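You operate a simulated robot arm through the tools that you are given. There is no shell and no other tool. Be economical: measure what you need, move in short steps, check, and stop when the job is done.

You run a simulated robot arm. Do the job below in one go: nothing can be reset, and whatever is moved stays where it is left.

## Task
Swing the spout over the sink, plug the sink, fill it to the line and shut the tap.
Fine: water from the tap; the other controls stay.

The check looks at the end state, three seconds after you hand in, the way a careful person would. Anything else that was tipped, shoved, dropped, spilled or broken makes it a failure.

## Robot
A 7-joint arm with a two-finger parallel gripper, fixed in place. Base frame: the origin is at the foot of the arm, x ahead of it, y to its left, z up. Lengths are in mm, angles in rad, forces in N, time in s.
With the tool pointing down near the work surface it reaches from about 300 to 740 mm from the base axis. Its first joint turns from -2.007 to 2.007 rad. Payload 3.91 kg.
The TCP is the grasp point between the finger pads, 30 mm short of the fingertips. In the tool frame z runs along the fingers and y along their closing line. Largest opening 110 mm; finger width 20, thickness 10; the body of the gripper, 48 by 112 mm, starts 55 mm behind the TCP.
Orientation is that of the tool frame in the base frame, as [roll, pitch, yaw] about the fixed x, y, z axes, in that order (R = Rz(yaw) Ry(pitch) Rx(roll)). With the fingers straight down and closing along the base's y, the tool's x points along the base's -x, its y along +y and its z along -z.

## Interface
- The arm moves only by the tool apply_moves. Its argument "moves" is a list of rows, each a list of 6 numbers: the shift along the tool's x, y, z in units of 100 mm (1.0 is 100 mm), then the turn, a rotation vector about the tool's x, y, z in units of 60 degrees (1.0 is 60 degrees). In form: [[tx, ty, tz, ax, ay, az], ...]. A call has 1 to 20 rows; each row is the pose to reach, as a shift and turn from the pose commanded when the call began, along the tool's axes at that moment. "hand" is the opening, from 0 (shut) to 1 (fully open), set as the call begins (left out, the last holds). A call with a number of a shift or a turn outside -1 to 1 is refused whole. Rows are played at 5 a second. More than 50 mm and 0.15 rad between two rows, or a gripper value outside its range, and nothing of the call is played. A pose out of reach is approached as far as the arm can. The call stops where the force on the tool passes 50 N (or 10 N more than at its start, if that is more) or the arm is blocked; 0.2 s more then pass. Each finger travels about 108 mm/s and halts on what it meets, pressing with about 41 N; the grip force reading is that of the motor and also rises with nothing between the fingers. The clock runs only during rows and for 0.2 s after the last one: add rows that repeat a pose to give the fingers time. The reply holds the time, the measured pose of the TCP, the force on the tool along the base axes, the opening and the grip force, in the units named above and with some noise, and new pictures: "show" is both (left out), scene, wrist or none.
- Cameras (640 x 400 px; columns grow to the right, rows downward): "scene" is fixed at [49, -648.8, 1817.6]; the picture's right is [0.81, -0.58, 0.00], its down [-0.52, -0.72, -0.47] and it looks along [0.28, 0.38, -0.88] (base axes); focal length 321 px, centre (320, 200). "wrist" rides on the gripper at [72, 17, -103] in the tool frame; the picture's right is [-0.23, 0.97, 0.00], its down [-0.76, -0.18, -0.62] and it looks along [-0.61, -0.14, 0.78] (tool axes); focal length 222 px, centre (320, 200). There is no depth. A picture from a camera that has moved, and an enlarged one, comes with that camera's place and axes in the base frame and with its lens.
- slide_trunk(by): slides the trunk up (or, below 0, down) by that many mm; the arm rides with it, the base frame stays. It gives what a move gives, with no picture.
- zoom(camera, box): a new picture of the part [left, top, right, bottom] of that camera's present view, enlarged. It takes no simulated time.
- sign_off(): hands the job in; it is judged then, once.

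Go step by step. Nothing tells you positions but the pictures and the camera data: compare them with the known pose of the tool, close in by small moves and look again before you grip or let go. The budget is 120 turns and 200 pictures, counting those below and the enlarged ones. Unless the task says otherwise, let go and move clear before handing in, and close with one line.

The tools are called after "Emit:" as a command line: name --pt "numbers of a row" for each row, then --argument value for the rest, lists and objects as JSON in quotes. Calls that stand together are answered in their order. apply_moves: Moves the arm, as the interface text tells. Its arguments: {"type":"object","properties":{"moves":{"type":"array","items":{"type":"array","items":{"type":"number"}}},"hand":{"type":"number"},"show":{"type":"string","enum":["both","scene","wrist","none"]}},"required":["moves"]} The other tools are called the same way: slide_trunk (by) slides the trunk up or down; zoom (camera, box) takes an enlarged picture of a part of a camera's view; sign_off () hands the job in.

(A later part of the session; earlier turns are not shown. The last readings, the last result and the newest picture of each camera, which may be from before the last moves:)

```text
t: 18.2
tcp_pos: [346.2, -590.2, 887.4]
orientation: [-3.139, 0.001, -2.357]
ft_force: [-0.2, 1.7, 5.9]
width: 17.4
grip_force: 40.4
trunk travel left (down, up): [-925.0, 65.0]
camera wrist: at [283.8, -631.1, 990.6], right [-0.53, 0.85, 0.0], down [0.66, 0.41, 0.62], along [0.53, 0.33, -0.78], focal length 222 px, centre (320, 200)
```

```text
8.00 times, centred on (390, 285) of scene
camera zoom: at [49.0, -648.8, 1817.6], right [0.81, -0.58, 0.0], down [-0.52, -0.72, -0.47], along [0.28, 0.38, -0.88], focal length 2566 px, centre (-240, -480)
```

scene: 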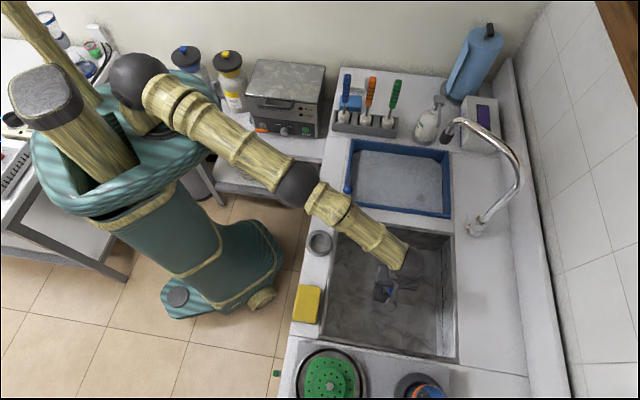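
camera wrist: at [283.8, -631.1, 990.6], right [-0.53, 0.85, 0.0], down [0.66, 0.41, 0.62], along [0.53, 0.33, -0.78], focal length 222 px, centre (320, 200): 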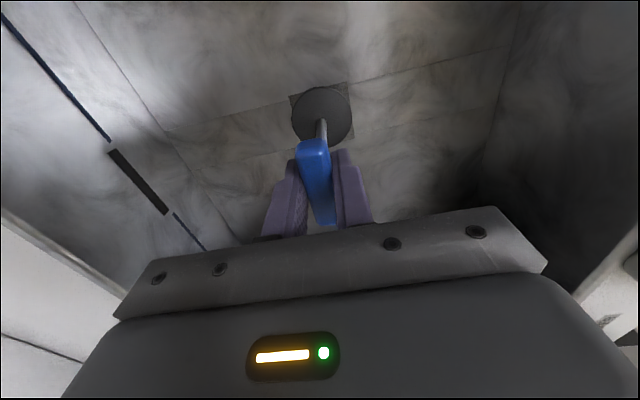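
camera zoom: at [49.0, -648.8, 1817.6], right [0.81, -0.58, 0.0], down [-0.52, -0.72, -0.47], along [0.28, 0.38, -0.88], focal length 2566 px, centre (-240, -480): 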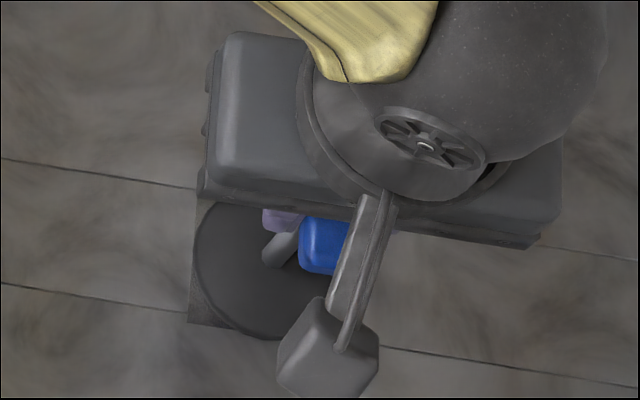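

Light contact now at the same height with the disc concentric with the hole (within ~1.5 mm) and about flush with the floor. I'll press lightly to seat it, then check.

Emit:
apply_moves --pt "-0.01 0.0 0.02 0 0 0" --pt "-0.01 0.0 0.04 0 0 0" --pt "-0.01 0.0 0.06 0 0 0" --pt "-0.01 0.0 0.08 0 0 0" --pt "-0.01 0.0 0.1 0 0 0" --show "wrist"

Emit:
zoom --camera "wrist" --box '[270, 70, 380, 160]'

```text
t: 19.2
tcp_pos: [348.3, -593.2, 887.1]
orientation: [-3.129, -0.001, -2.354]
ft_force: [-5.1, 10.4, 26.1]
width: 17.5
grip_force: 41.1
out of reach, approached as far as the arm can: row 5
trunk travel left (down, up): [-925.0, 65.0]
stopped in row 5: the force on the tool passed its limit (the readings are from after the stop); the commanded pose is now the measured one
camera wrist: at [285.0, -631.5, 990.7], right [-0.53, 0.85, -0.01], down [0.66, 0.42, 0.62], along [0.53, 0.32, -0.78], focal length 222 px, centre (320, 200)
```

wrist: 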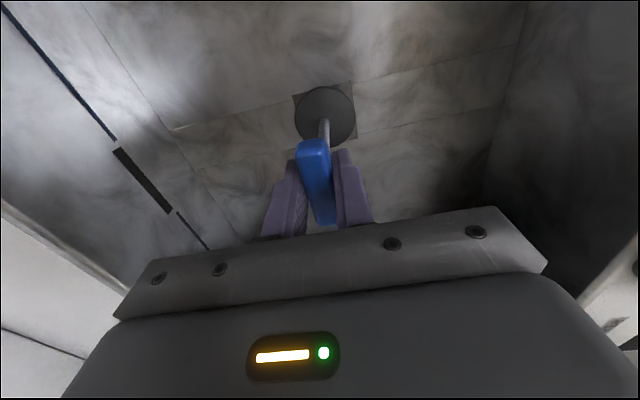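

```text
4.44 times, centred on (325, 115) of wrist
camera zoom: at [285.0, -631.5, 990.7], right [-0.53, 0.85, -0.01], down [0.66, 0.42, 0.62], along [0.53, 0.32, -0.78], focal length 987 px, centre (298, 578)
```

zoom: 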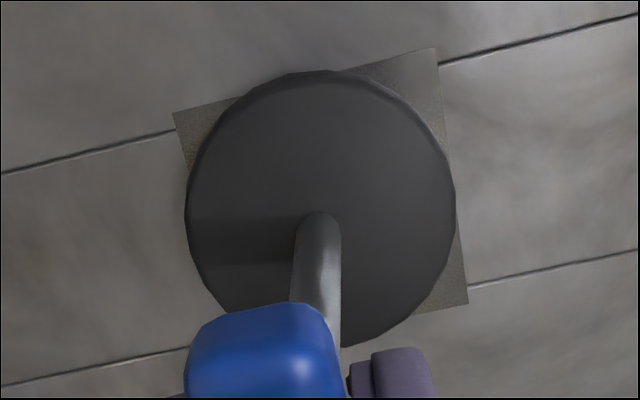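

The plug is firmly bottomed at the same height. I'll relax the push, level, then open the fingers and look at how it sits on its own.

Emit:
apply_moves --pt "-0.018 0.032 0 -0.012 0 0" --pt "-0.018 0.032 0 -0.012 0 0" --show "none"

Emit:
apply_moves --pt "0 0 0 0 0 0" --pt "0 0 0 0 0 0" --pt "0 0 0 0 0 0" --hand 0.5 --show "wrist"

Emit:
zoom --camera "wrist" --box '[270, 70, 380, 160]'

```text
t: 19.8
tcp_pos: [345.3, -590.5, 886.1]
orientation: [3.141, -0.006, -2.357]
ft_force: [-3.4, -2.6, 25.4]
width: 17.6
grip_force: 41.8
trunk travel left (down, up): [-925.0, 65.0]
```

```text
t: 20.6
tcp_pos: [347.0, -588.2, 883.7]
orientation: [3.138, -0.002, -2.356]
ft_force: [-0.1, -0.4, 0.2]
width: 55.2
grip_force: 0.1
trunk travel left (down, up): [-925.0, 65.0]
camera wrist: at [285.1, -629.3, 986.4], right [-0.53, 0.85, 0.01], down [0.67, 0.41, 0.62], along [0.53, 0.33, -0.78], focal length 222 px, centre (320, 200)
```

wrist: 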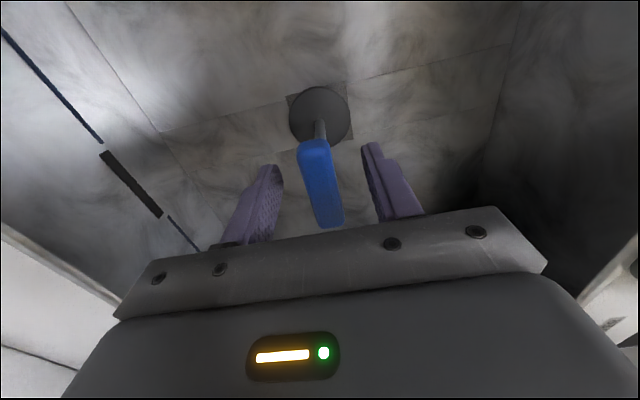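

```text
4.44 times, centred on (325, 115) of wrist
camera zoom: at [285.1, -629.3, 986.4], right [-0.53, 0.85, 0.01], down [0.67, 0.41, 0.62], along [0.53, 0.33, -0.78], focal length 987 px, centre (298, 578)
```

zoom: 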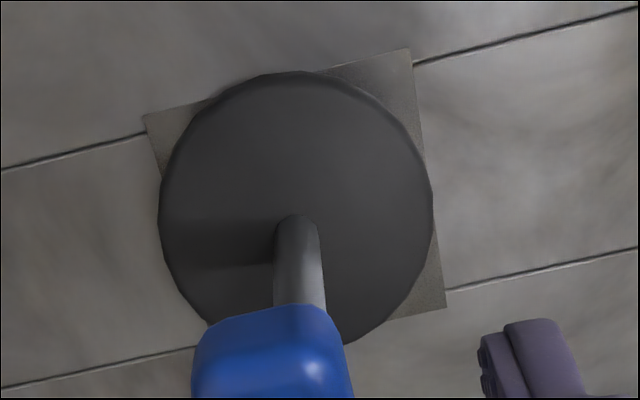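

The plug stands upright on its own. I'll rise clear straight up and inspect it from both cameras.

Emit:
apply_moves --pt "0 0 0 0 0 0" --pt "0 0 -0.3 0 0 0" --pt "0 0 -0.7 0 0 0" --pt "0 0 -1.0 0 0 0" --hand 1 --show "none"

Emit:
apply_moves --pt "-0.1 0.4 -0.3 0 0 0" --pt "-0.2 0.8 -0.6 0 0 0" --pt "-0.2 1.0 -0.9 0 0 0" --show "both"

Emit:
zoom --camera "scene" --box '[340, 250, 430, 320]'

```text
t: 21.6
tcp_pos: [359.9, -612.9, 977.5]
orientation: [3.135, 0.001, -2.356]
ft_force: [0.5, 0.3, 1.0]
width: 109.8
grip_force: 0.0
out of reach, approached as far as the arm can: row 2, 3, 4
trunk travel left (down, up): [-925.0, 65.0]
```

```text
refused: row 1 steps farther than a row can; nothing moved
```

```text
5.71 times, centred on (385, 285) of scene
camera zoom: at [49.0, -648.8, 1817.6], right [0.81, -0.58, 0.0], down [-0.52, -0.72, -0.47], along [0.28, 0.38, -0.88], focal length 1832 px, centre (-51, -286)
```

zoom: 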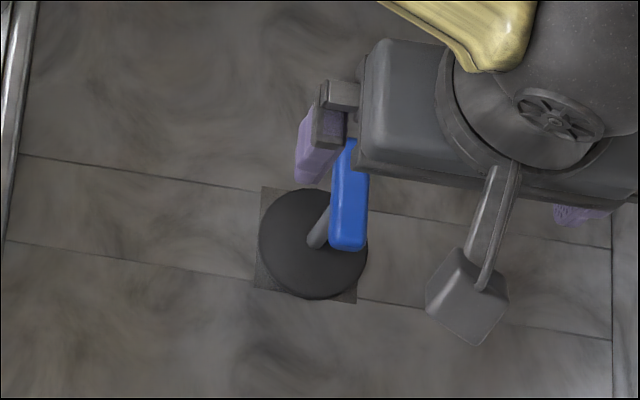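

The plug is centred and upright in the drain. Now I'll back off and locate the spout.

Emit:
apply_moves --pt "0 0.3 -0.2 0 0 0" --pt "0 0.6 -0.4 0 0 0" --pt "0 0.9 -0.6 0 0 0" --show "both"

```text
t: 22.4
tcp_pos: [338.2, -631.6, 1017.9]
orientation: [3.138, -0.001, -2.355]
ft_force: [-0.9, 0.6, -1.3]
width: 110.0
grip_force: 0.1
out of reach, approached as far as the arm can: row 1, 2, 3
trunk travel left (down, up): [-925.0, 65.0]
camera wrist: at [276.1, -672.1, 1121.3], right [-0.53, 0.85, 0.01], down [0.67, 0.41, 0.62], along [0.53, 0.33, -0.78], focal length 222 px, centre (320, 200)
```

scene: 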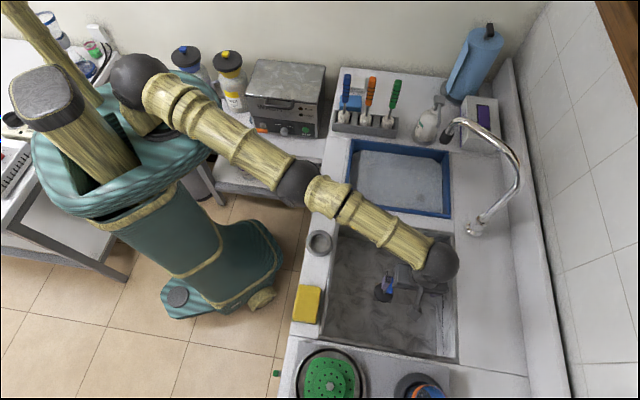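
wrist: 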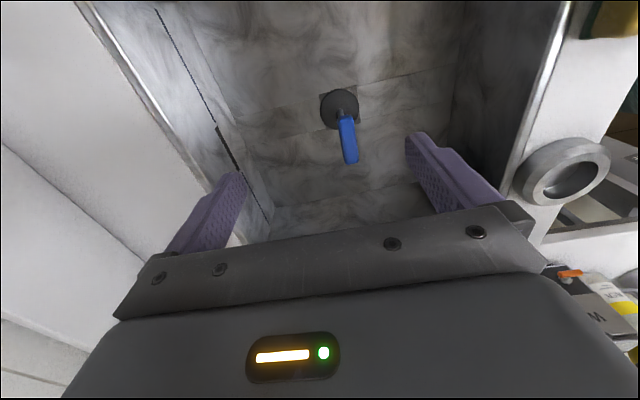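

The arm drifted sideways with an out-of-reach note, though nothing was touched. I'll try a plain small move up with the yaw relaxed to see how it responds.

Emit:
apply_moves --pt "0 0 -0.1 0 0 0.1" --pt "0 0 -0.2 0 0 0.2" --pt "0 0 -0.3 0 0 0.3" --show "none"

```text
t: 23.2
tcp_pos: [338.3, -637.0, 1046.0]
orientation: [3.135, -0.002, -2.673]
ft_force: [-0.2, -0.7, -0.5]
width: 110.0
grip_force: 0.0
out of reach, approached as far as the arm can: row 3
trunk travel left (down, up): [-925.0, 65.0]
```

Emit:
apply_moves --pt "0 0.3 -0.1 0 0 0.05" --pt "0 0.6 -0.2 0 0 0.1" --pt "0 0.9 -0.3 0 0 0.15" --show "none"

```text
t: 24.0
tcp_pos: [330.0, -643.6, 1069.5]
orientation: [3.135, -0.004, -2.83]
ft_force: [0.2, 0.0, -0.2]
width: 109.8
grip_force: 0.1
out of reach, approached as far as the arm can: row 1, 2, 3
trunk travel left (down, up): [-925.0, 65.0]
```

The arm is almost straight (a singular pose), so inward motion stalls. I'll command an inward target and hold it over many rows to let it bend.

Emit:
apply_moves --pt "0.1 0.2 0.0 0 0 0" --pt "0.2 0.4 0.0 0 0 0" --pt "0.2 0.5 0 0 0 0" --pt "0.2 0.5 0 0 0 0" --pt "0.2 0.5 0 0 0 0" --pt "0.2 0.5 0 0 0 0" --show "scene"

```text
t: 25.4
tcp_pos: [320.5, -648.2, 1064.3]
orientation: [3.137, -0.004, -2.827]
ft_force: [0.2, -0.3, 0.0]
width: 110.0
grip_force: 0.1
out of reach, approached as far as the arm can: row 1, 2, 3, 4, 5, 6
trunk travel left (down, up): [-925.0, 65.0]
```

scene: 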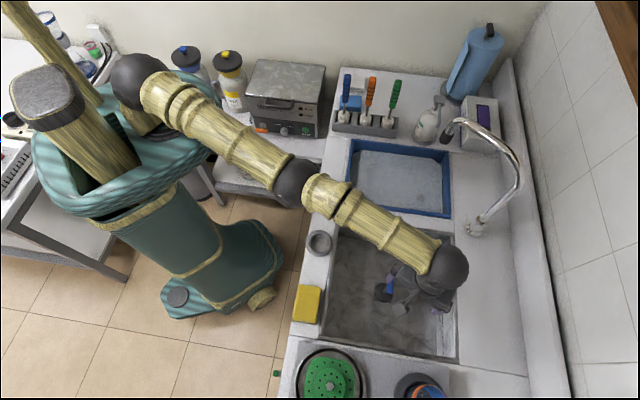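

Upward motion seems to have driven the elbow to its straight limit. I'll go down a bit (tips stay well above the plug handle), which should bend it, then inward.

Emit:
apply_moves --pt "0 0 0.2 0 0 0" --pt "0 0 0.4 0 0 0" --pt "0 0 0.6 0 0 0" --pt "0 0.1 0.6 0 0 0" --pt "0 0.3 0.6 0 0 0" --show "none"

```text
t: 26.6
tcp_pos: [310.0, -615.5, 1005.3]
orientation: [3.14, -0.002, -2.83]
ft_force: [-0.4, 0.4, -0.2]
width: 109.8
grip_force: 0.1
out of reach, approached as far as the arm can: row 2, 3
trunk travel left (down, up): [-925.0, 65.0]
```

That worked. Continue inward at this height.

Emit:
apply_moves --pt "0 0.3 0 0 0 0" --pt "0 0.6 0 0 0 0" --pt "0 0.9 -0.1 0 0 0" --show "none"

Emit:
apply_moves --pt "0 0.2 -0.3 0 0 0" --pt "0 0.4 -0.6 0 0 0" --pt "0 0.5 -0.95 0 0 0.1" --show "none"

```text
t: 27.4
tcp_pos: [280.8, -531.2, 1016.9]
orientation: [3.14, -0.003, -2.828]
ft_force: [-0.3, 0.6, 0.7]
width: 110.0
grip_force: 0.1
trunk travel left (down, up): [-925.0, 65.0]
```

```text
t: 28.2
tcp_pos: [266.2, -483.7, 1113.6]
orientation: [3.139, -0.002, -2.933]
ft_force: [-0.4, 0.6, -0.1]
width: 109.9
grip_force: 0.1
trunk travel left (down, up): [-925.0, 65.0]
```

Clear now. The spout tip is at the edge of reach, so I'll tilt the tool outward ~35°, which both extends reach and brings the spout into the wrist view.

Emit:
apply_moves --pt "0 0 -0.1 0 -0.12 0" --pt "0 0 -0.2 0 -0.24 0" --pt "0 0 -0.3 0 -0.36 0" --pt "0 0 -0.4 0 -0.48 0" --pt "0 0 -0.5 0 -0.58 0" --show "both"

```text
t: 29.4
tcp_pos: [268.6, -485.8, 1161.2]
orientation: [3.137, 0.606, -2.935]
ft_force: [-1.1, 0.6, -0.2]
width: 110.2
grip_force: 0.1
trunk travel left (down, up): [-925.0, 65.0]
camera wrist: at [149.2, -494.6, 1204.8], right [-0.02, 0.99, 0.13], down [0.3, -0.12, 0.95], along [0.95, 0.06, -0.3], focal length 222 px, centre (320, 200)
```

scene: 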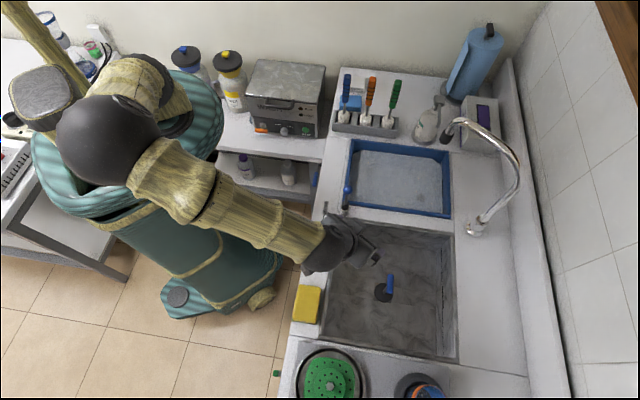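
wrist: 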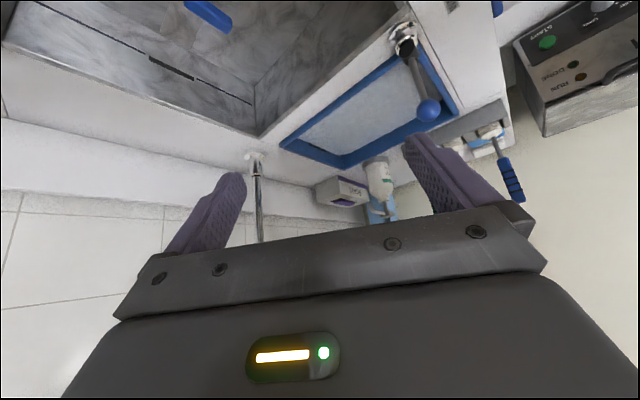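

Emit:
zoom --camera "wrist" --box '[230, 120, 450, 250]'

Emit:
zoom --camera "scene" --box '[340, 240, 430, 310]'

```text
2.91 times, centred on (340, 185) of wrist
camera zoom: at [149.2, -494.6, 1204.8], right [-0.02, 0.99, 0.13], down [0.3, -0.12, 0.95], along [0.95, 0.06, -0.3], focal length 646 px, centre (262, 244)
```

zoom: 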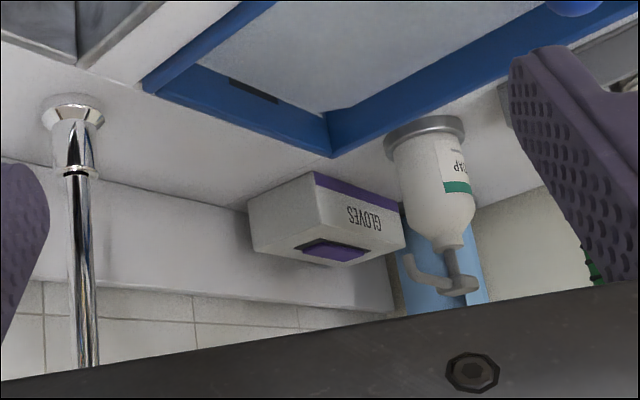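

```text
5.71 times, centred on (385, 275) of scene
camera zoom: at [49.0, -648.8, 1817.6], right [0.81, -0.58, 0.0], down [-0.52, -0.72, -0.47], along [0.28, 0.38, -0.88], focal length 1832 px, centre (-51, -229)
```

zoom: 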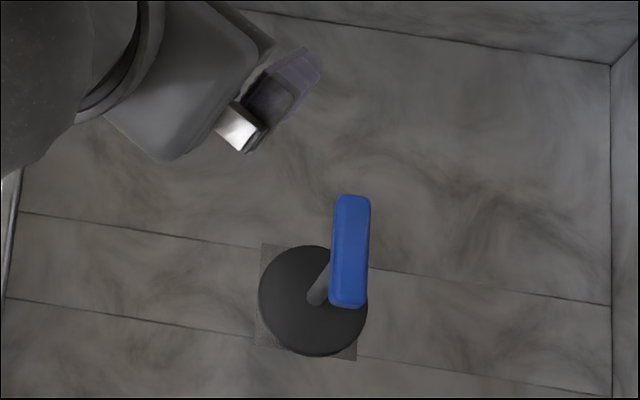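

The spout rises above z≈1125, higher than I assumed, and its tip is hidden behind the gripper. I'll tilt up further to see it.

Emit:
apply_moves --pt "0 0 0 0 -0.13 0" --pt "0 0 0 0 -0.26 0" --pt "0 0 0 0 -0.4 0" --show "wrist"

Emit:
zoom --camera "wrist" --box '[230, 60, 450, 220]'

```text
t: 30.2
tcp_pos: [266.7, -486.9, 1161.7]
orientation: [3.136, 1.027, -2.941]
ft_force: [-0.5, 0.6, 0.2]
width: 109.9
grip_force: 0.1
trunk travel left (down, up): [-925.0, 65.0]
camera wrist: at [140.8, -496.0, 1152.3], right [-0.09, 0.98, 0.2], down [-0.1, -0.21, 0.97], along [0.99, 0.06, 0.11], focal length 222 px, centre (320, 200)
```

wrist: 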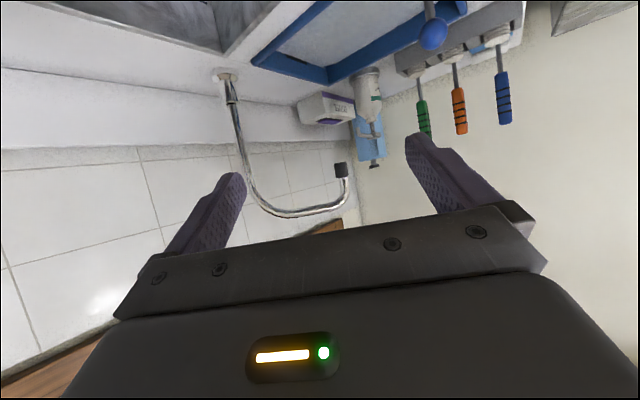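

```text
2.50 times, centred on (340, 140) of wrist
camera zoom: at [140.8, -496.0, 1152.3], right [-0.09, 0.98, 0.2], down [-0.1, -0.21, 0.97], along [0.99, 0.06, 0.11], focal length 555 px, centre (270, 350)
```

zoom: 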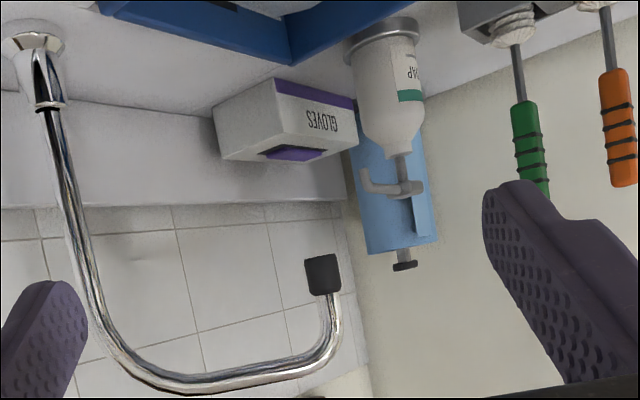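

Now I can triangulate: nozzle tip ≈ (628,-406,1157), pivot ≈ (658,-610), radius ≈ 206 mm, arch top ≈ z 1245. I'll approach the nozzle with the tilted tool at heading about −40°, grip it, and swing it about 80° so the tip ends near (452,-610).

Emit:
apply_moves --pt "-0.09 0.06 0.1 0.105 0 0.064" --pt "-0.18 0.12 0.19 0.21 0 0.127" --pt "-0.27 0.18 0.29 0.315 0 0.19" --pt "-0.36 0.24 0.38 0.42 0 0.254" --pt "-0.45 0.3 0.48 0.525 0 0.318" --pt "-0.54 0.36 0.57 0.63 0 0.381" --pt "-0.64 0.43 0.67 0.735 0 0.445" --show "both"

```text
t: 31.8
tcp_pos: [346.2, -425.0, 1181.8]
orientation: [-3.137, 1.022, 2.454]
ft_force: [0.8, -0.6, -0.1]
width: 110.1
grip_force: 0.0
trunk travel left (down, up): [-925.0, 65.0]
camera wrist: at [261.6, -331.8, 1173.7], right [0.71, 0.67, 0.19], down [-0.22, -0.05, 0.98], along [0.67, -0.74, 0.11], focal length 222 px, centre (320, 200)
```

scene: 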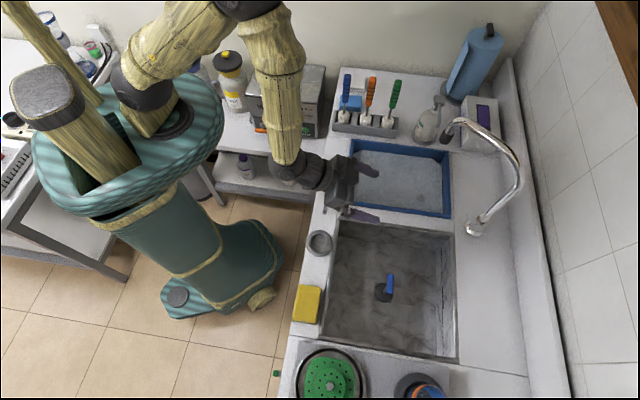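
wrist: 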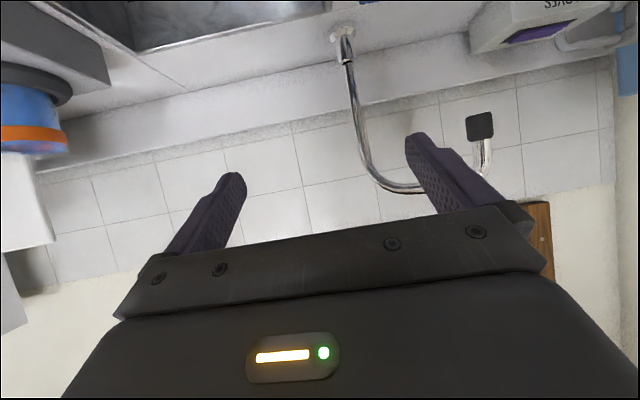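

Second view confirms the nozzle at about (628,-403,1153). I'll move to a standoff 100 mm in front of it.

Emit:
apply_moves --pt "-0.04 0.3 0.13 0 0 0" --pt "-0.08 0.6 0.26 0 0 0" --pt "-0.13 0.8 0.38 0 0 0" --pt "-0.17 0.98 0.5 0 0 0" --show "none"

Emit:
apply_moves --pt "-0.04 0.3 0.13 0 0 0" --pt "-0.08 0.6 0.26 0 0 0" --pt "-0.13 0.8 0.38 0 0 0" --pt "-0.17 0.98 0.5 0 0 0" --show "both"

```text
t: 32.8
tcp_pos: [449.9, -381.9, 1168.5]
orientation: [-3.139, 1.02, 2.453]
ft_force: [-0.2, 0.0, -0.2]
width: 109.8
grip_force: 0.1
trunk travel left (down, up): [-925.0, 65.0]
```

```text
t: 33.8
tcp_pos: [552.8, -339.8, 1157.3]
orientation: [-3.138, 1.021, 2.453]
ft_force: [-0.2, 0.4, -1.0]
width: 109.8
grip_force: 0.1
trunk travel left (down, up): [-925.0, 65.0]
camera wrist: at [467.1, -246.9, 1149.0], right [0.71, 0.67, 0.19], down [-0.22, -0.05, 0.98], along [0.67, -0.74, 0.11], focal length 222 px, centre (320, 200)
```

scene: 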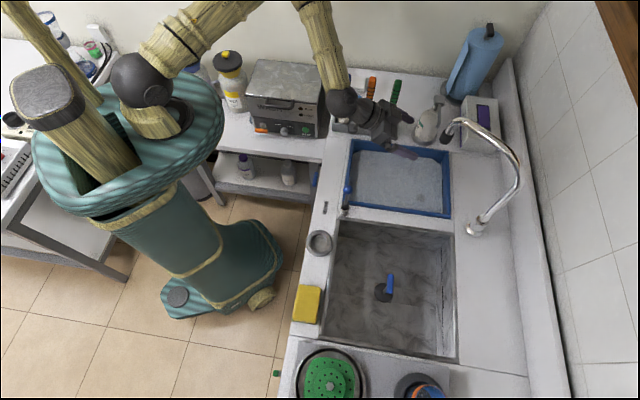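
wrist: 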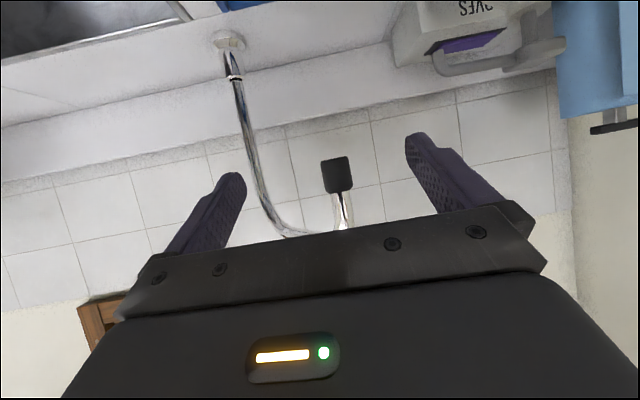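

The nozzle is between the fingers' lines, at about (637,-404,1150). I'll advance most of the way and check.

Emit:
apply_moves --pt "-0.15 0.01 0.26 0 0 0" --pt "-0.3 0.02 0.52 0 0 0" --pt "-0.4 0.03 0.68 0 0 0" --show "wrist"

```text
t: 34.6
tcp_pos: [613.4, -387.6, 1153.5]
orientation: [3.141, 1.019, 2.452]
ft_force: [-0.3, 0.7, -0.4]
width: 110.0
grip_force: 0.1
trunk travel left (down, up): [-925.0, 65.0]
camera wrist: at [527.9, -294.9, 1145.8], right [0.71, 0.68, 0.19], down [-0.21, -0.05, 0.98], along [0.67, -0.74, 0.11], focal length 222 px, centre (320, 200)
```

wrist: 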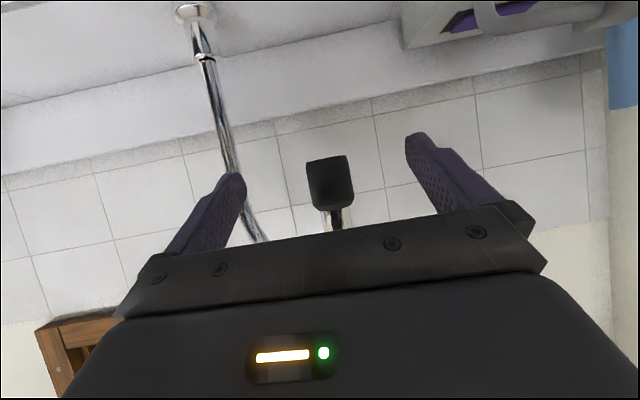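

About 29 mm remain. I'll finish the advance, then close on the nozzle.

Emit:
apply_moves --pt "-0.08 0.02 0.13 0 0 0" --pt "-0.15 0.04 0.25 0 0 0" --pt "-0.15 0.04 0.25 0 0 0" --show "wrist"

```text
t: 35.4
tcp_pos: [636.2, -403.4, 1153.8]
orientation: [-3.139, 1.021, 2.452]
ft_force: [-0.1, 0.3, -0.1]
width: 110.0
grip_force: 0.1
trunk travel left (down, up): [-925.0, 65.0]
camera wrist: at [552.5, -310.3, 1146.5], right [0.71, 0.67, 0.19], down [-0.22, -0.05, 0.98], along [0.67, -0.74, 0.11], focal length 222 px, centre (320, 200)
```

wrist: 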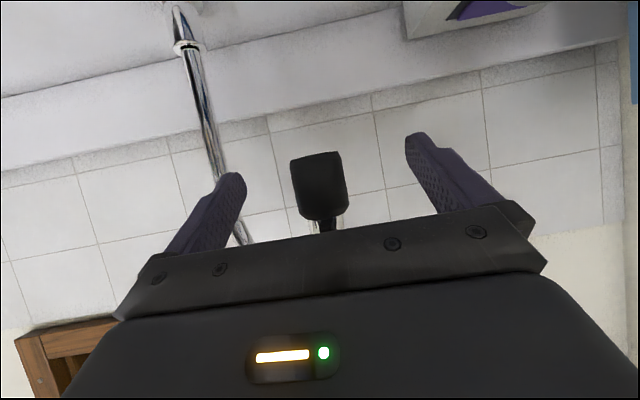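

The nozzle sits right at the grasp point. Closing on it.

Emit:
apply_moves --pt "0 0 0 0 0 0" --pt "0 0 0 0 0 0" --pt "0 0 0 0 0 0" --pt "0 0 0 0 0 0" --hand 0 --show "wrist"

```text
t: 36.4
tcp_pos: [637.7, -403.4, 1154.4]
orientation: [-3.139, 1.02, 2.452]
ft_force: [0.7, -0.4, -0.2]
width: 29.3
grip_force: 45.2
trunk travel left (down, up): [-925.0, 65.0]
camera wrist: at [552.4, -310.1, 1146.5], right [0.71, 0.68, 0.19], down [-0.22, -0.05, 0.98], along [0.67, -0.74, 0.11], focal length 222 px, centre (320, 200)
```

wrist: 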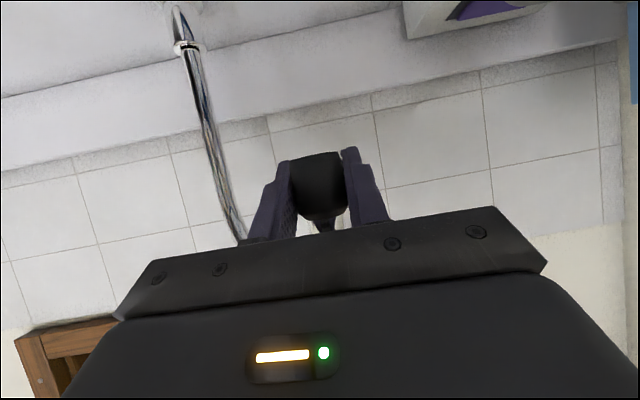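

Gripped (29 mm). Now I'll pull it along the arc about the pivot, the first ~19° in small rows, watching the force.

Emit:
apply_moves --pt "0.061 -0.129 -0.1 -0.021 0 -0.013" --pt "0.116 -0.267 -0.19 -0.043 0 -0.026" --pt "0.165 -0.413 -0.27 -0.064 0 -0.039" --pt "0.208 -0.567 -0.339 -0.085 0 -0.052" --show "both"

```text
t: 37.4
tcp_pos: [572.1, -419.5, 1155.4]
orientation: [-3.141, 1.021, 2.554]
ft_force: [0.2, 3.6, 0.3]
width: 29.8
grip_force: 45.5
trunk travel left (down, up): [-925.0, 65.0]
camera wrist: at [476.9, -336.6, 1146.6], right [0.64, 0.74, 0.19], down [-0.21, -0.07, 0.98], along [0.74, -0.66, 0.11], focal length 222 px, centre (320, 200)
```

scene: 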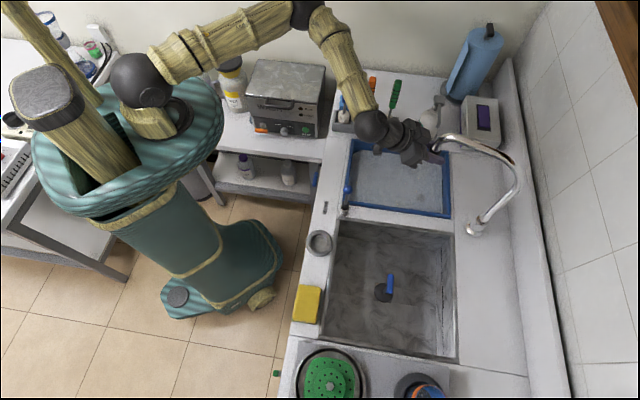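
wrist: 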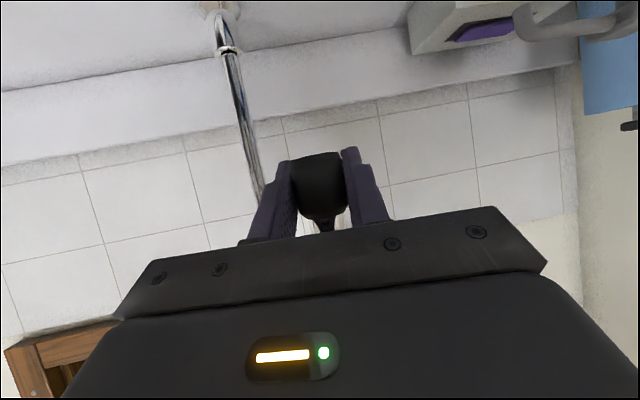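

It swings smoothly with low force. Next 25° of arc.

Emit:
apply_moves --pt "0.046 -0.158 -0.075 -0.023 0 -0.014" --pt "0.084 -0.323 -0.137 -0.046 0 -0.028" --pt "0.115 -0.495 -0.187 -0.068 0 -0.042" --pt "0.138 -0.67 -0.224 -0.091 0 -0.056" --pt "0.152 -0.849 -0.248 -0.114 0 -0.07" --show "wrist"

```text
t: 38.6
tcp_pos: [499.2, -477.4, 1155.5]
orientation: [-3.14, 1.021, 2.695]
ft_force: [-2.4, 0.7, -0.6]
width: 29.3
grip_force: 45.2
trunk travel left (down, up): [-925.0, 65.0]
camera wrist: at [393.5, -407.4, 1146.8], right [0.53, 0.83, 0.19], down [-0.2, -0.1, 0.98], along [0.83, -0.55, 0.11], focal length 222 px, centre (320, 200)
```

wrist: 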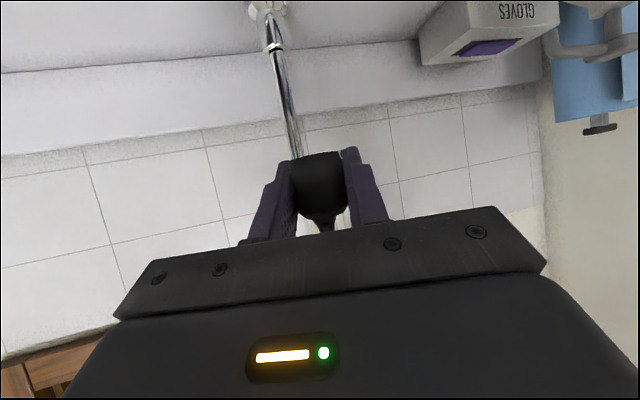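

Emit:
apply_moves --pt "0.021 -0.195 -0.034 0 0 0" --pt "0.032 -0.393 -0.052 0 0 0" --pt "0.033 -0.592 -0.054 0 0 0" --pt "0.024 -0.79 -0.04 0 0 0" --show "none"

```text
t: 39.6
tcp_pos: [463.0, -546.9, 1155.7]
orientation: [-3.139, 1.021, 2.693]
ft_force: [-1.4, -1.4, -4.7]
width: 29.7
grip_force: 44.9
trunk travel left (down, up): [-925.0, 65.0]
```

Emit:
apply_moves --pt "-0.016 -0.178 0.026 0 0 0" --pt "-0.041 -0.353 0.066 0 0 0" --pt "-0.074 -0.523 0.12 0 0 0" --pt "-0.114 -0.687 0.185 0 0 0" --show "both"

```text
t: 40.5
tcp_pos: [456.0, -589.8, 1154.5]
orientation: [3.119, 1.018, 2.705]
ft_force: [-8.0, 34.4, 11.7]
width: 29.6
grip_force: 45.0
trunk travel left (down, up): [-925.0, 65.0]
stopped in row 4: the force on the tool passed its limit (the readings are from after the stop); the commanded pose is now the measured one
camera wrist: at [348.6, -523.3, 1147.5], right [0.5, 0.84, 0.2], down [-0.2, -0.12, 0.97], along [0.84, -0.53, 0.1], focal length 222 px, centre (320, 200)
```

scene: 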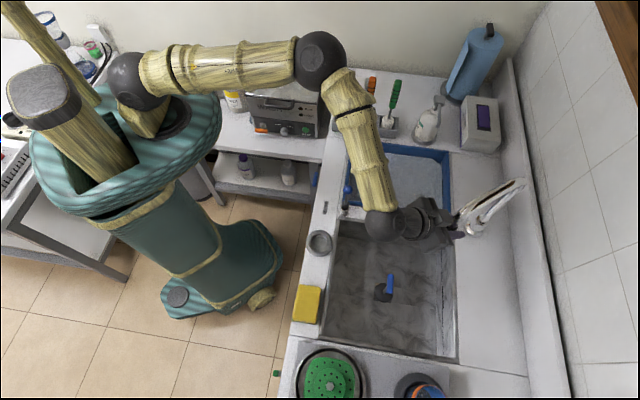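
wrist: 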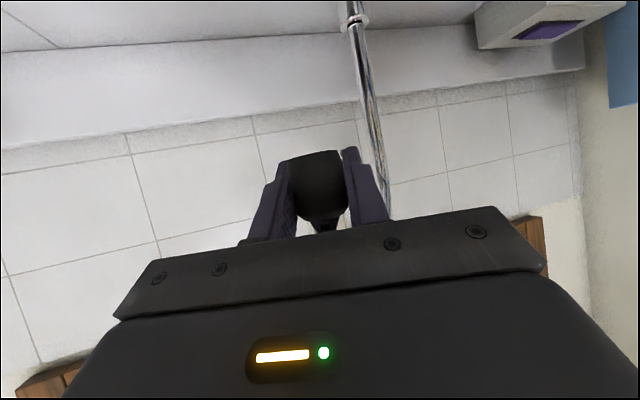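

The spout reached its stop with the tip at about (456,-590), which is inside the sink outline with ~100 mm margin. I'll relax, release and back away.

Emit:
apply_moves --pt "0 0.04 0 0 0 0" --pt "0 0.05 0 0 0 0" --show "none"

Emit:
apply_moves --pt "0 0 0 0 0 0" --pt "0 0 0 0 0 0" --pt "0 0 0 0 0 0" --pt "0 0 0 0 0 0" --pt "0 0 0 0 0 0" --hand 1 --show "wrist"

```text
t: 41.1
tcp_pos: [456.6, -589.0, 1154.0]
orientation: [3.129, 1.017, 2.701]
ft_force: [-8.0, 22.8, 17.6]
width: 29.1
grip_force: 45.1
trunk travel left (down, up): [-925.0, 65.0]
```

```text
t: 42.3
tcp_pos: [459.3, -593.6, 1149.2]
orientation: [3.123, 1.011, 2.697]
ft_force: [0.1, 0.4, -0.6]
width: 110.0
grip_force: 0.1
trunk travel left (down, up): [-925.0, 65.0]
camera wrist: at [353.2, -525.4, 1142.9], right [0.51, 0.83, 0.2], down [-0.19, -0.12, 0.97], along [0.84, -0.54, 0.1], focal length 222 px, centre (320, 200)
```

wrist: 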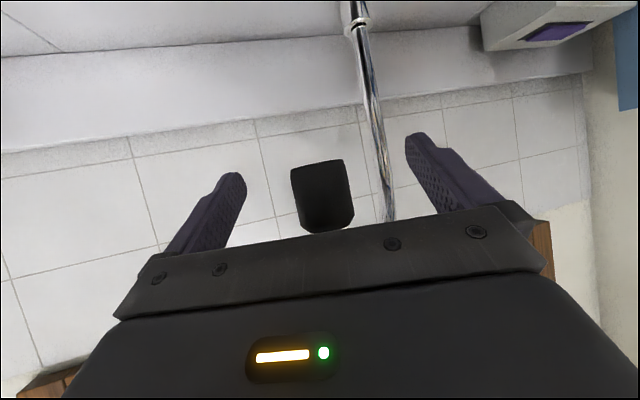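

Released. Backing straight out along the heading.

Emit:
apply_moves --pt "0.16 0 -0.26 0 0 0" --pt "0.33 0 -0.53 0 0 0" --pt "0.5 0 -0.8 0 0 0" --pt "0.6 0 -0.98 0 0 0" --show "both"

```text
t: 43.3
tcp_pos: [353.8, -545.7, 1152.5]
orientation: [3.121, 1.014, 2.698]
ft_force: [0.0, -0.8, -0.1]
width: 109.9
grip_force: 0.1
trunk travel left (down, up): [-925.0, 65.0]
camera wrist: at [247.2, -478.1, 1145.8], right [0.51, 0.83, 0.2], down [-0.19, -0.12, 0.97], along [0.84, -0.54, 0.1], focal length 222 px, centre (320, 200)
```

scene: 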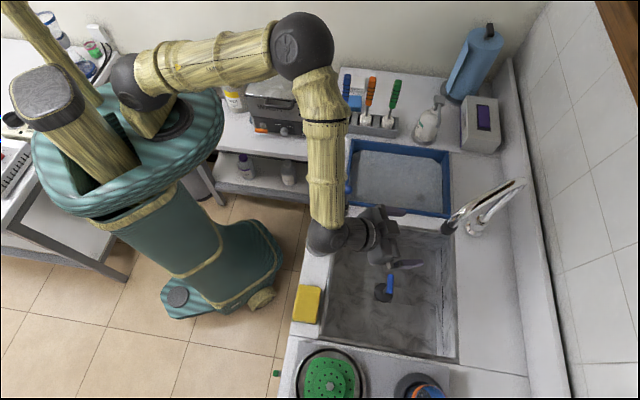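
wrist: 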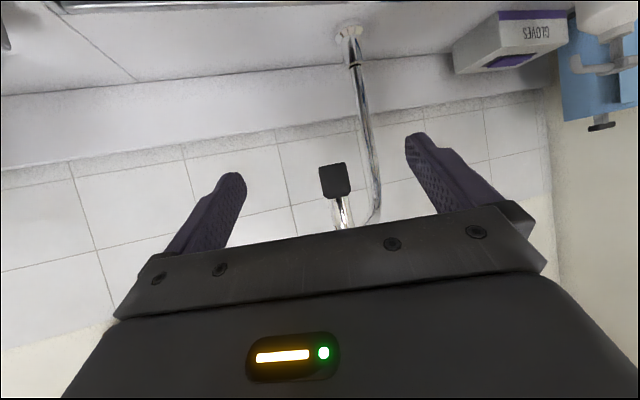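

The spout outlet is now over the sink at ~(452,-590). Next the tap: the ball is about (390,-322,1020) above the valve at ~(374,-337). I'll bring the tool back to vertical and get a close view of the lever.

Emit:
apply_moves --pt "0.05 0.1 -0.1 0 0.13 0" --pt "0.1 0.2 -0.2 0 0.26 0" --pt "0.15 0.3 -0.3 0 0.39 0" --pt "0.2 0.4 -0.4 0 0.52 0" --pt "0.2 0.5 -0.5 0 0.65 0" --pt "0.2 0.6 -0.6 0 0.78 0" --pt "0.2 0.7 -0.7 0 0.9 0" --pt "0.2 0.7 -0.7 0 0.97 0" --show "both"

```text
t: 45.1
tcp_pos: [317.0, -452.6, 1173.6]
orientation: [3.132, -0.007, 2.712]
ft_force: [-0.2, -0.3, -0.4]
width: 110.1
grip_force: 0.1
trunk travel left (down, up): [-925.0, 65.0]
camera wrist: at [260.4, -408.9, 1276.4], right [0.61, 0.79, 0.01], down [0.62, -0.49, 0.62], along [0.49, -0.37, -0.79], focal length 222 px, centre (320, 200)
```

scene: 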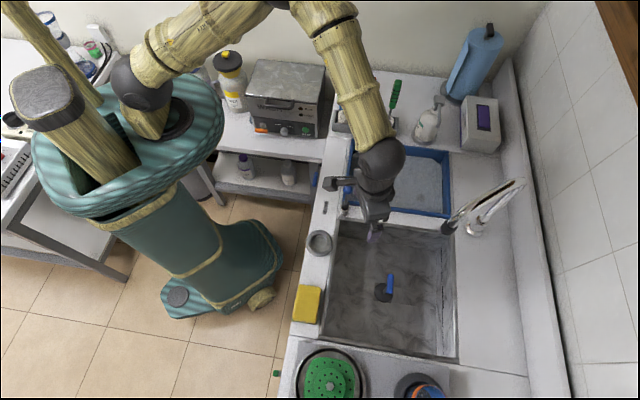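
wrist: 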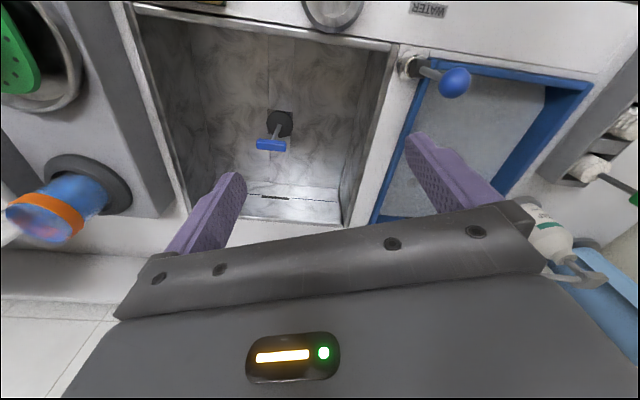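

Emit:
zoom --camera "wrist" --box '[370, 30, 500, 130]'

Emit:
zoom --camera "wrist" --box '[200, 90, 360, 230]'

```text
4.00 times, centred on (435, 80) of wrist
camera zoom: at [260.4, -408.9, 1276.4], right [0.61, 0.79, 0.01], down [0.62, -0.49, 0.62], along [0.49, -0.37, -0.79], focal length 888 px, centre (-140, 680)
```

zoom: 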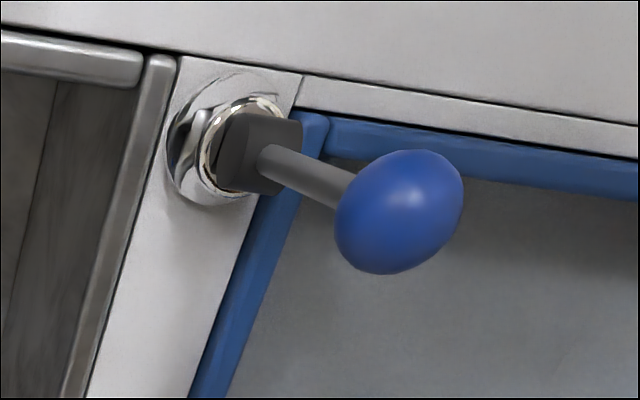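

```text
2.86 times, centred on (280, 160) of wrist
camera zoom: at [260.4, -408.9, 1276.4], right [0.61, 0.79, 0.01], down [0.62, -0.49, 0.62], along [0.49, -0.37, -0.79], focal length 635 px, centre (434, 314)
```

zoom: 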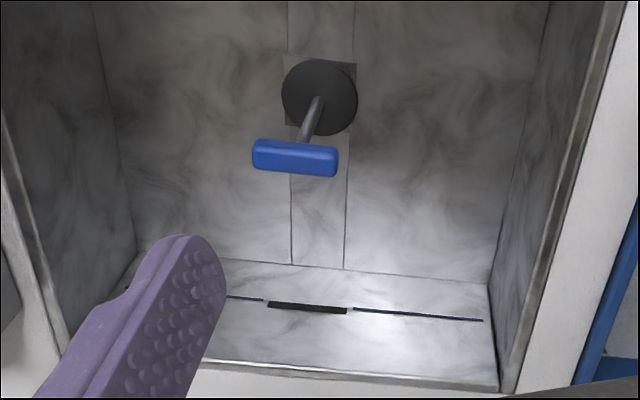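

The lever is a hinged stem with a ball, leaning ~10° away from the sink. I'll straddle the ball with the fingers lined up along the counter (yaw 135°) so I can push it either way. First position above it.

Emit:
apply_moves --pt "-0.02 0.3 0.1 0 0 0.08" --pt "-0.03 0.6 0.2 0 0 0.16" --pt "-0.05 0.9 0.3 0 0 0.25" --pt "-0.05 0.9 0.3 0 0 0.34" --hand 0.6 --show "wrist"

```text
t: 46.1
tcp_pos: [362.5, -375.0, 1142.0]
orientation: [3.132, -0.008, 2.352]
ft_force: [-0.3, -0.5, 0.4]
width: 66.2
grip_force: 0.1
trunk travel left (down, up): [-925.0, 65.0]
camera wrist: at [324.4, -312.8, 1246.9], right [0.85, 0.52, 0.01], down [0.41, -0.67, 0.62], along [0.33, -0.52, -0.79], focal length 222 px, centre (320, 200)
```

wrist: 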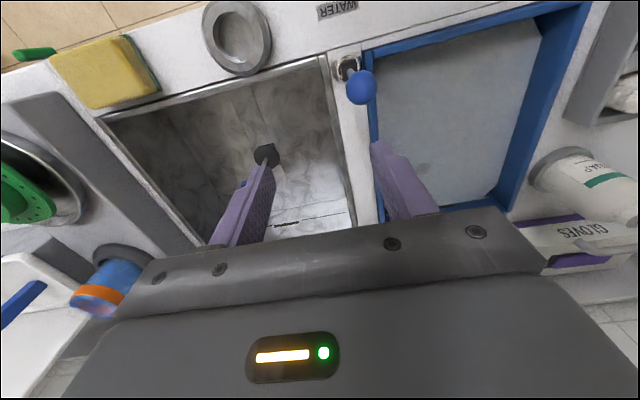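

Refined: ball at about (380,-327,1030), nearly straight above its base. I'll centre over it and check before descending.

Emit:
apply_moves --pt "0.1 0.23 0 0 0 0" --pt "0.21 0.46 0.0 0 0 0" --pt "0.21 0.46 0.15 0 0 0" --show "wrist"

```text
t: 46.9
tcp_pos: [379.1, -327.0, 1129.7]
orientation: [3.132, -0.007, 2.353]
ft_force: [-0.2, -0.2, 0.6]
width: 66.0
grip_force: 0.1
trunk travel left (down, up): [-925.0, 65.0]
camera wrist: at [340.2, -266.6, 1233.3], right [0.85, 0.53, 0.01], down [0.41, -0.67, 0.62], along [0.33, -0.52, -0.79], focal length 222 px, centre (320, 200)
```

wrist: 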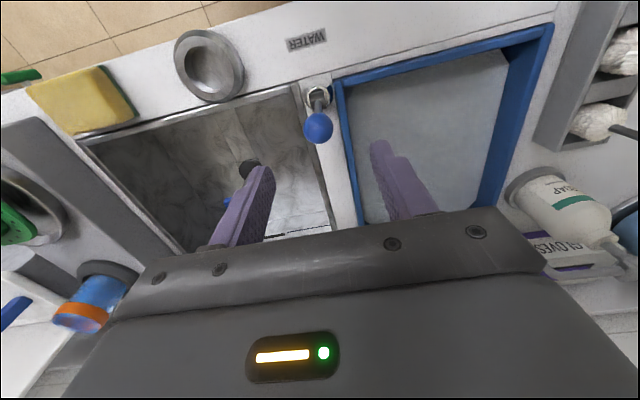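

Centred. Descending to straddle the ball.

Emit:
apply_moves --pt "0 0 0.3 0 0 0" --pt "0 0 0.6 0 0 0" --pt "0 0 0.8 0 0 0" --pt "0 0 0.98 0 0 0" --show "both"

```text
t: 47.9
tcp_pos: [379.5, -324.7, 1030.0]
orientation: [3.133, -0.007, 2.357]
ft_force: [-0.8, -0.3, -0.2]
width: 65.6
grip_force: 0.1
trunk travel left (down, up): [-925.0, 65.0]
camera wrist: at [341.0, -263.2, 1135.1], right [0.85, 0.53, 0.01], down [0.41, -0.67, 0.62], along [0.33, -0.52, -0.79], focal length 222 px, centre (320, 200)
```

scene: 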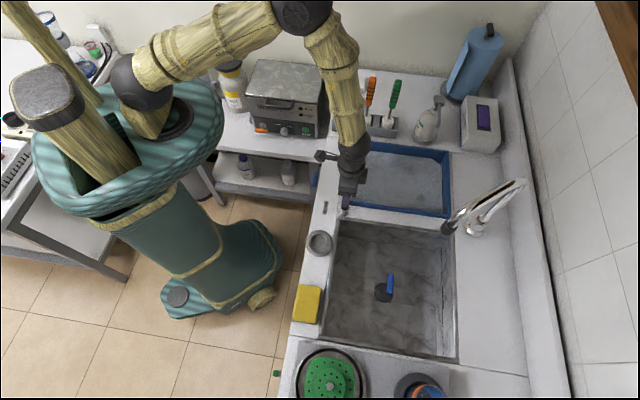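
wrist: 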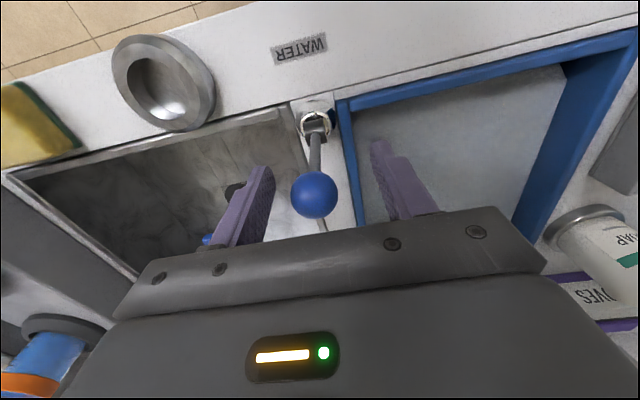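

Emit:
zoom --camera "wrist" --box '[270, 90, 370, 225]'

Emit:
zoom --camera "scene" --box '[310, 170, 480, 340]'

```text
2.96 times, centred on (320, 158) of wrist
camera zoom: at [341.0, -263.2, 1135.1], right [0.85, 0.53, 0.01], down [0.41, -0.67, 0.62], along [0.33, -0.52, -0.79], focal length 658 px, centre (320, 326)
```

zoom: 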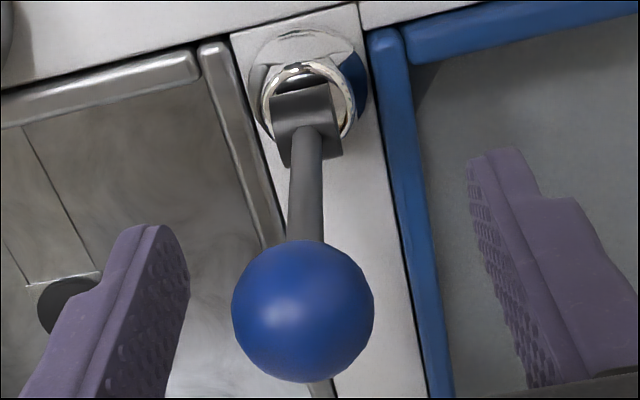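

```text
2.35 times, centred on (395, 255) of scene
camera zoom: at [49.0, -648.8, 1817.6], right [0.81, -0.58, 0.0], down [-0.52, -0.72, -0.47], along [0.28, 0.38, -0.88], focal length 755 px, centre (144, 71)
```

zoom: 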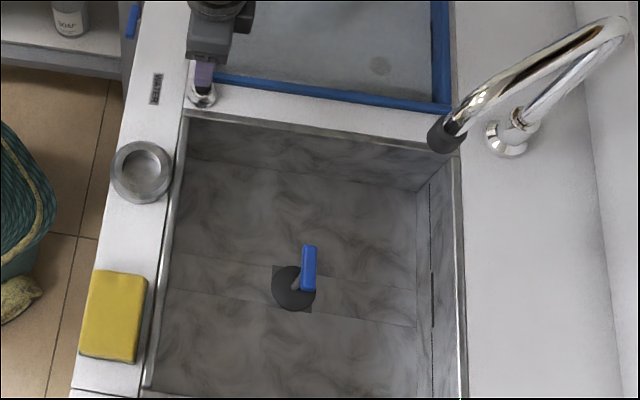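

I'll nudge the ball gently toward the sink side first and look for lever movement or water.

Emit:
apply_moves --pt "0 -0.1 0 0 0 0" --pt "0 -0.18 0 0 0 0" --pt "0 -0.24 0 0 0 0" --pt "0 -0.3 0 0 0 0" --pt "0 -0.36 0 0 0 0" --show "both"

```text
t: 49.1
tcp_pos: [357.8, -345.2, 1031.8]
orientation: [3.132, -0.008, 2.362]
ft_force: [16.0, 16.0, 3.4]
width: 77.7
grip_force: 11.4
trunk travel left (down, up): [-925.0, 65.0]
camera wrist: at [319.6, -284.0, 1135.4], right [0.85, 0.53, 0.01], down [0.41, -0.67, 0.62], along [0.33, -0.52, -0.79], focal length 222 px, centre (320, 200)
```

scene: 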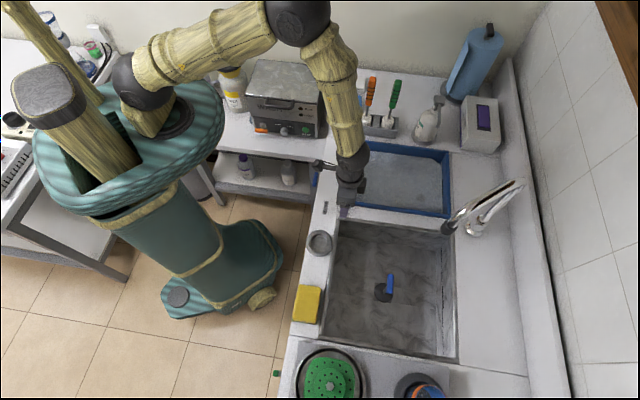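
wrist: 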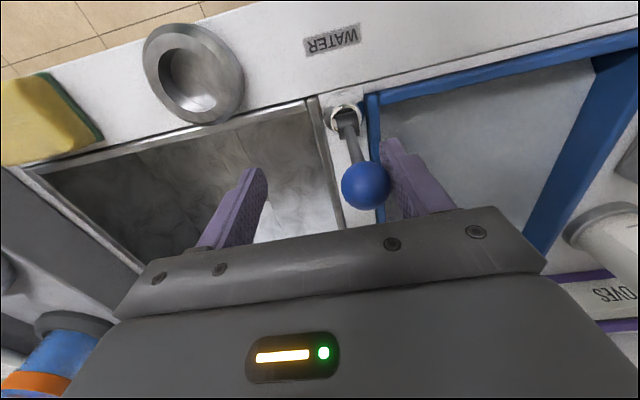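

It resists in that direction (the finger just yielded), so the hinge isn't that way. I'll back off, recentre and grip the ball to test the front–back direction gently.

Emit:
apply_moves --pt "0 0.1 0 0 0 0" --pt "0 0.25 0 0 0 0" --pt "0 0.33 0 0 0 0" --show "none"

Emit:
apply_moves --pt "0 0 0 0 0 0" --pt "0 0 0 0 0 0" --pt "0 0 0 0 0 0" --hand 0 --show "wrist"

```text
t: 49.9
tcp_pos: [378.9, -326.7, 1030.8]
orientation: [3.136, -0.005, 2.355]
ft_force: [-0.5, 0.3, 0.0]
width: 65.9
grip_force: 0.1
trunk travel left (down, up): [-925.0, 65.0]
```

```text
t: 50.7
tcp_pos: [377.2, -326.6, 1031.0]
orientation: [3.133, -0.009, 2.356]
ft_force: [-9.0, -2.6, -2.4]
width: 26.5
grip_force: 45.6
trunk travel left (down, up): [-925.0, 65.0]
camera wrist: at [338.1, -265.7, 1134.3], right [0.85, 0.53, 0.01], down [0.41, -0.67, 0.62], along [0.33, -0.52, -0.79], focal length 222 px, centre (320, 200)
```

wrist: 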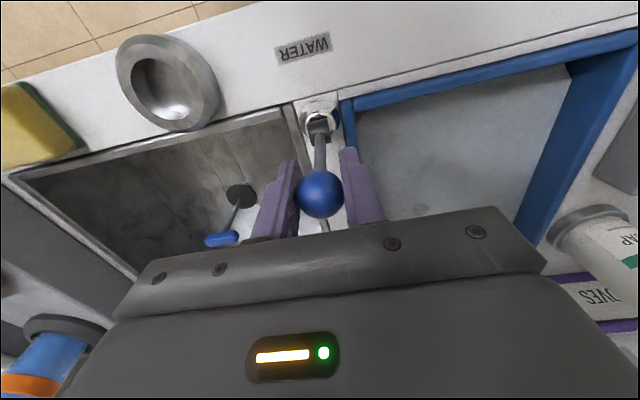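

Ball gripped. I'll try pulling it toward the front edge in small steps.

Emit:
apply_moves --pt "0.04 0 0 0 0 0" --pt "0.08 0 0 0 0 0" --pt "0.12 0 0 0 0 0" --show "none"

```text
t: 51.5
tcp_pos: [370.7, -319.9, 1030.0]
orientation: [3.13, -0.005, 2.357]
ft_force: [3.4, -15.5, -0.4]
width: 26.8
grip_force: 44.8
trunk travel left (down, up): [-925.0, 65.0]
```

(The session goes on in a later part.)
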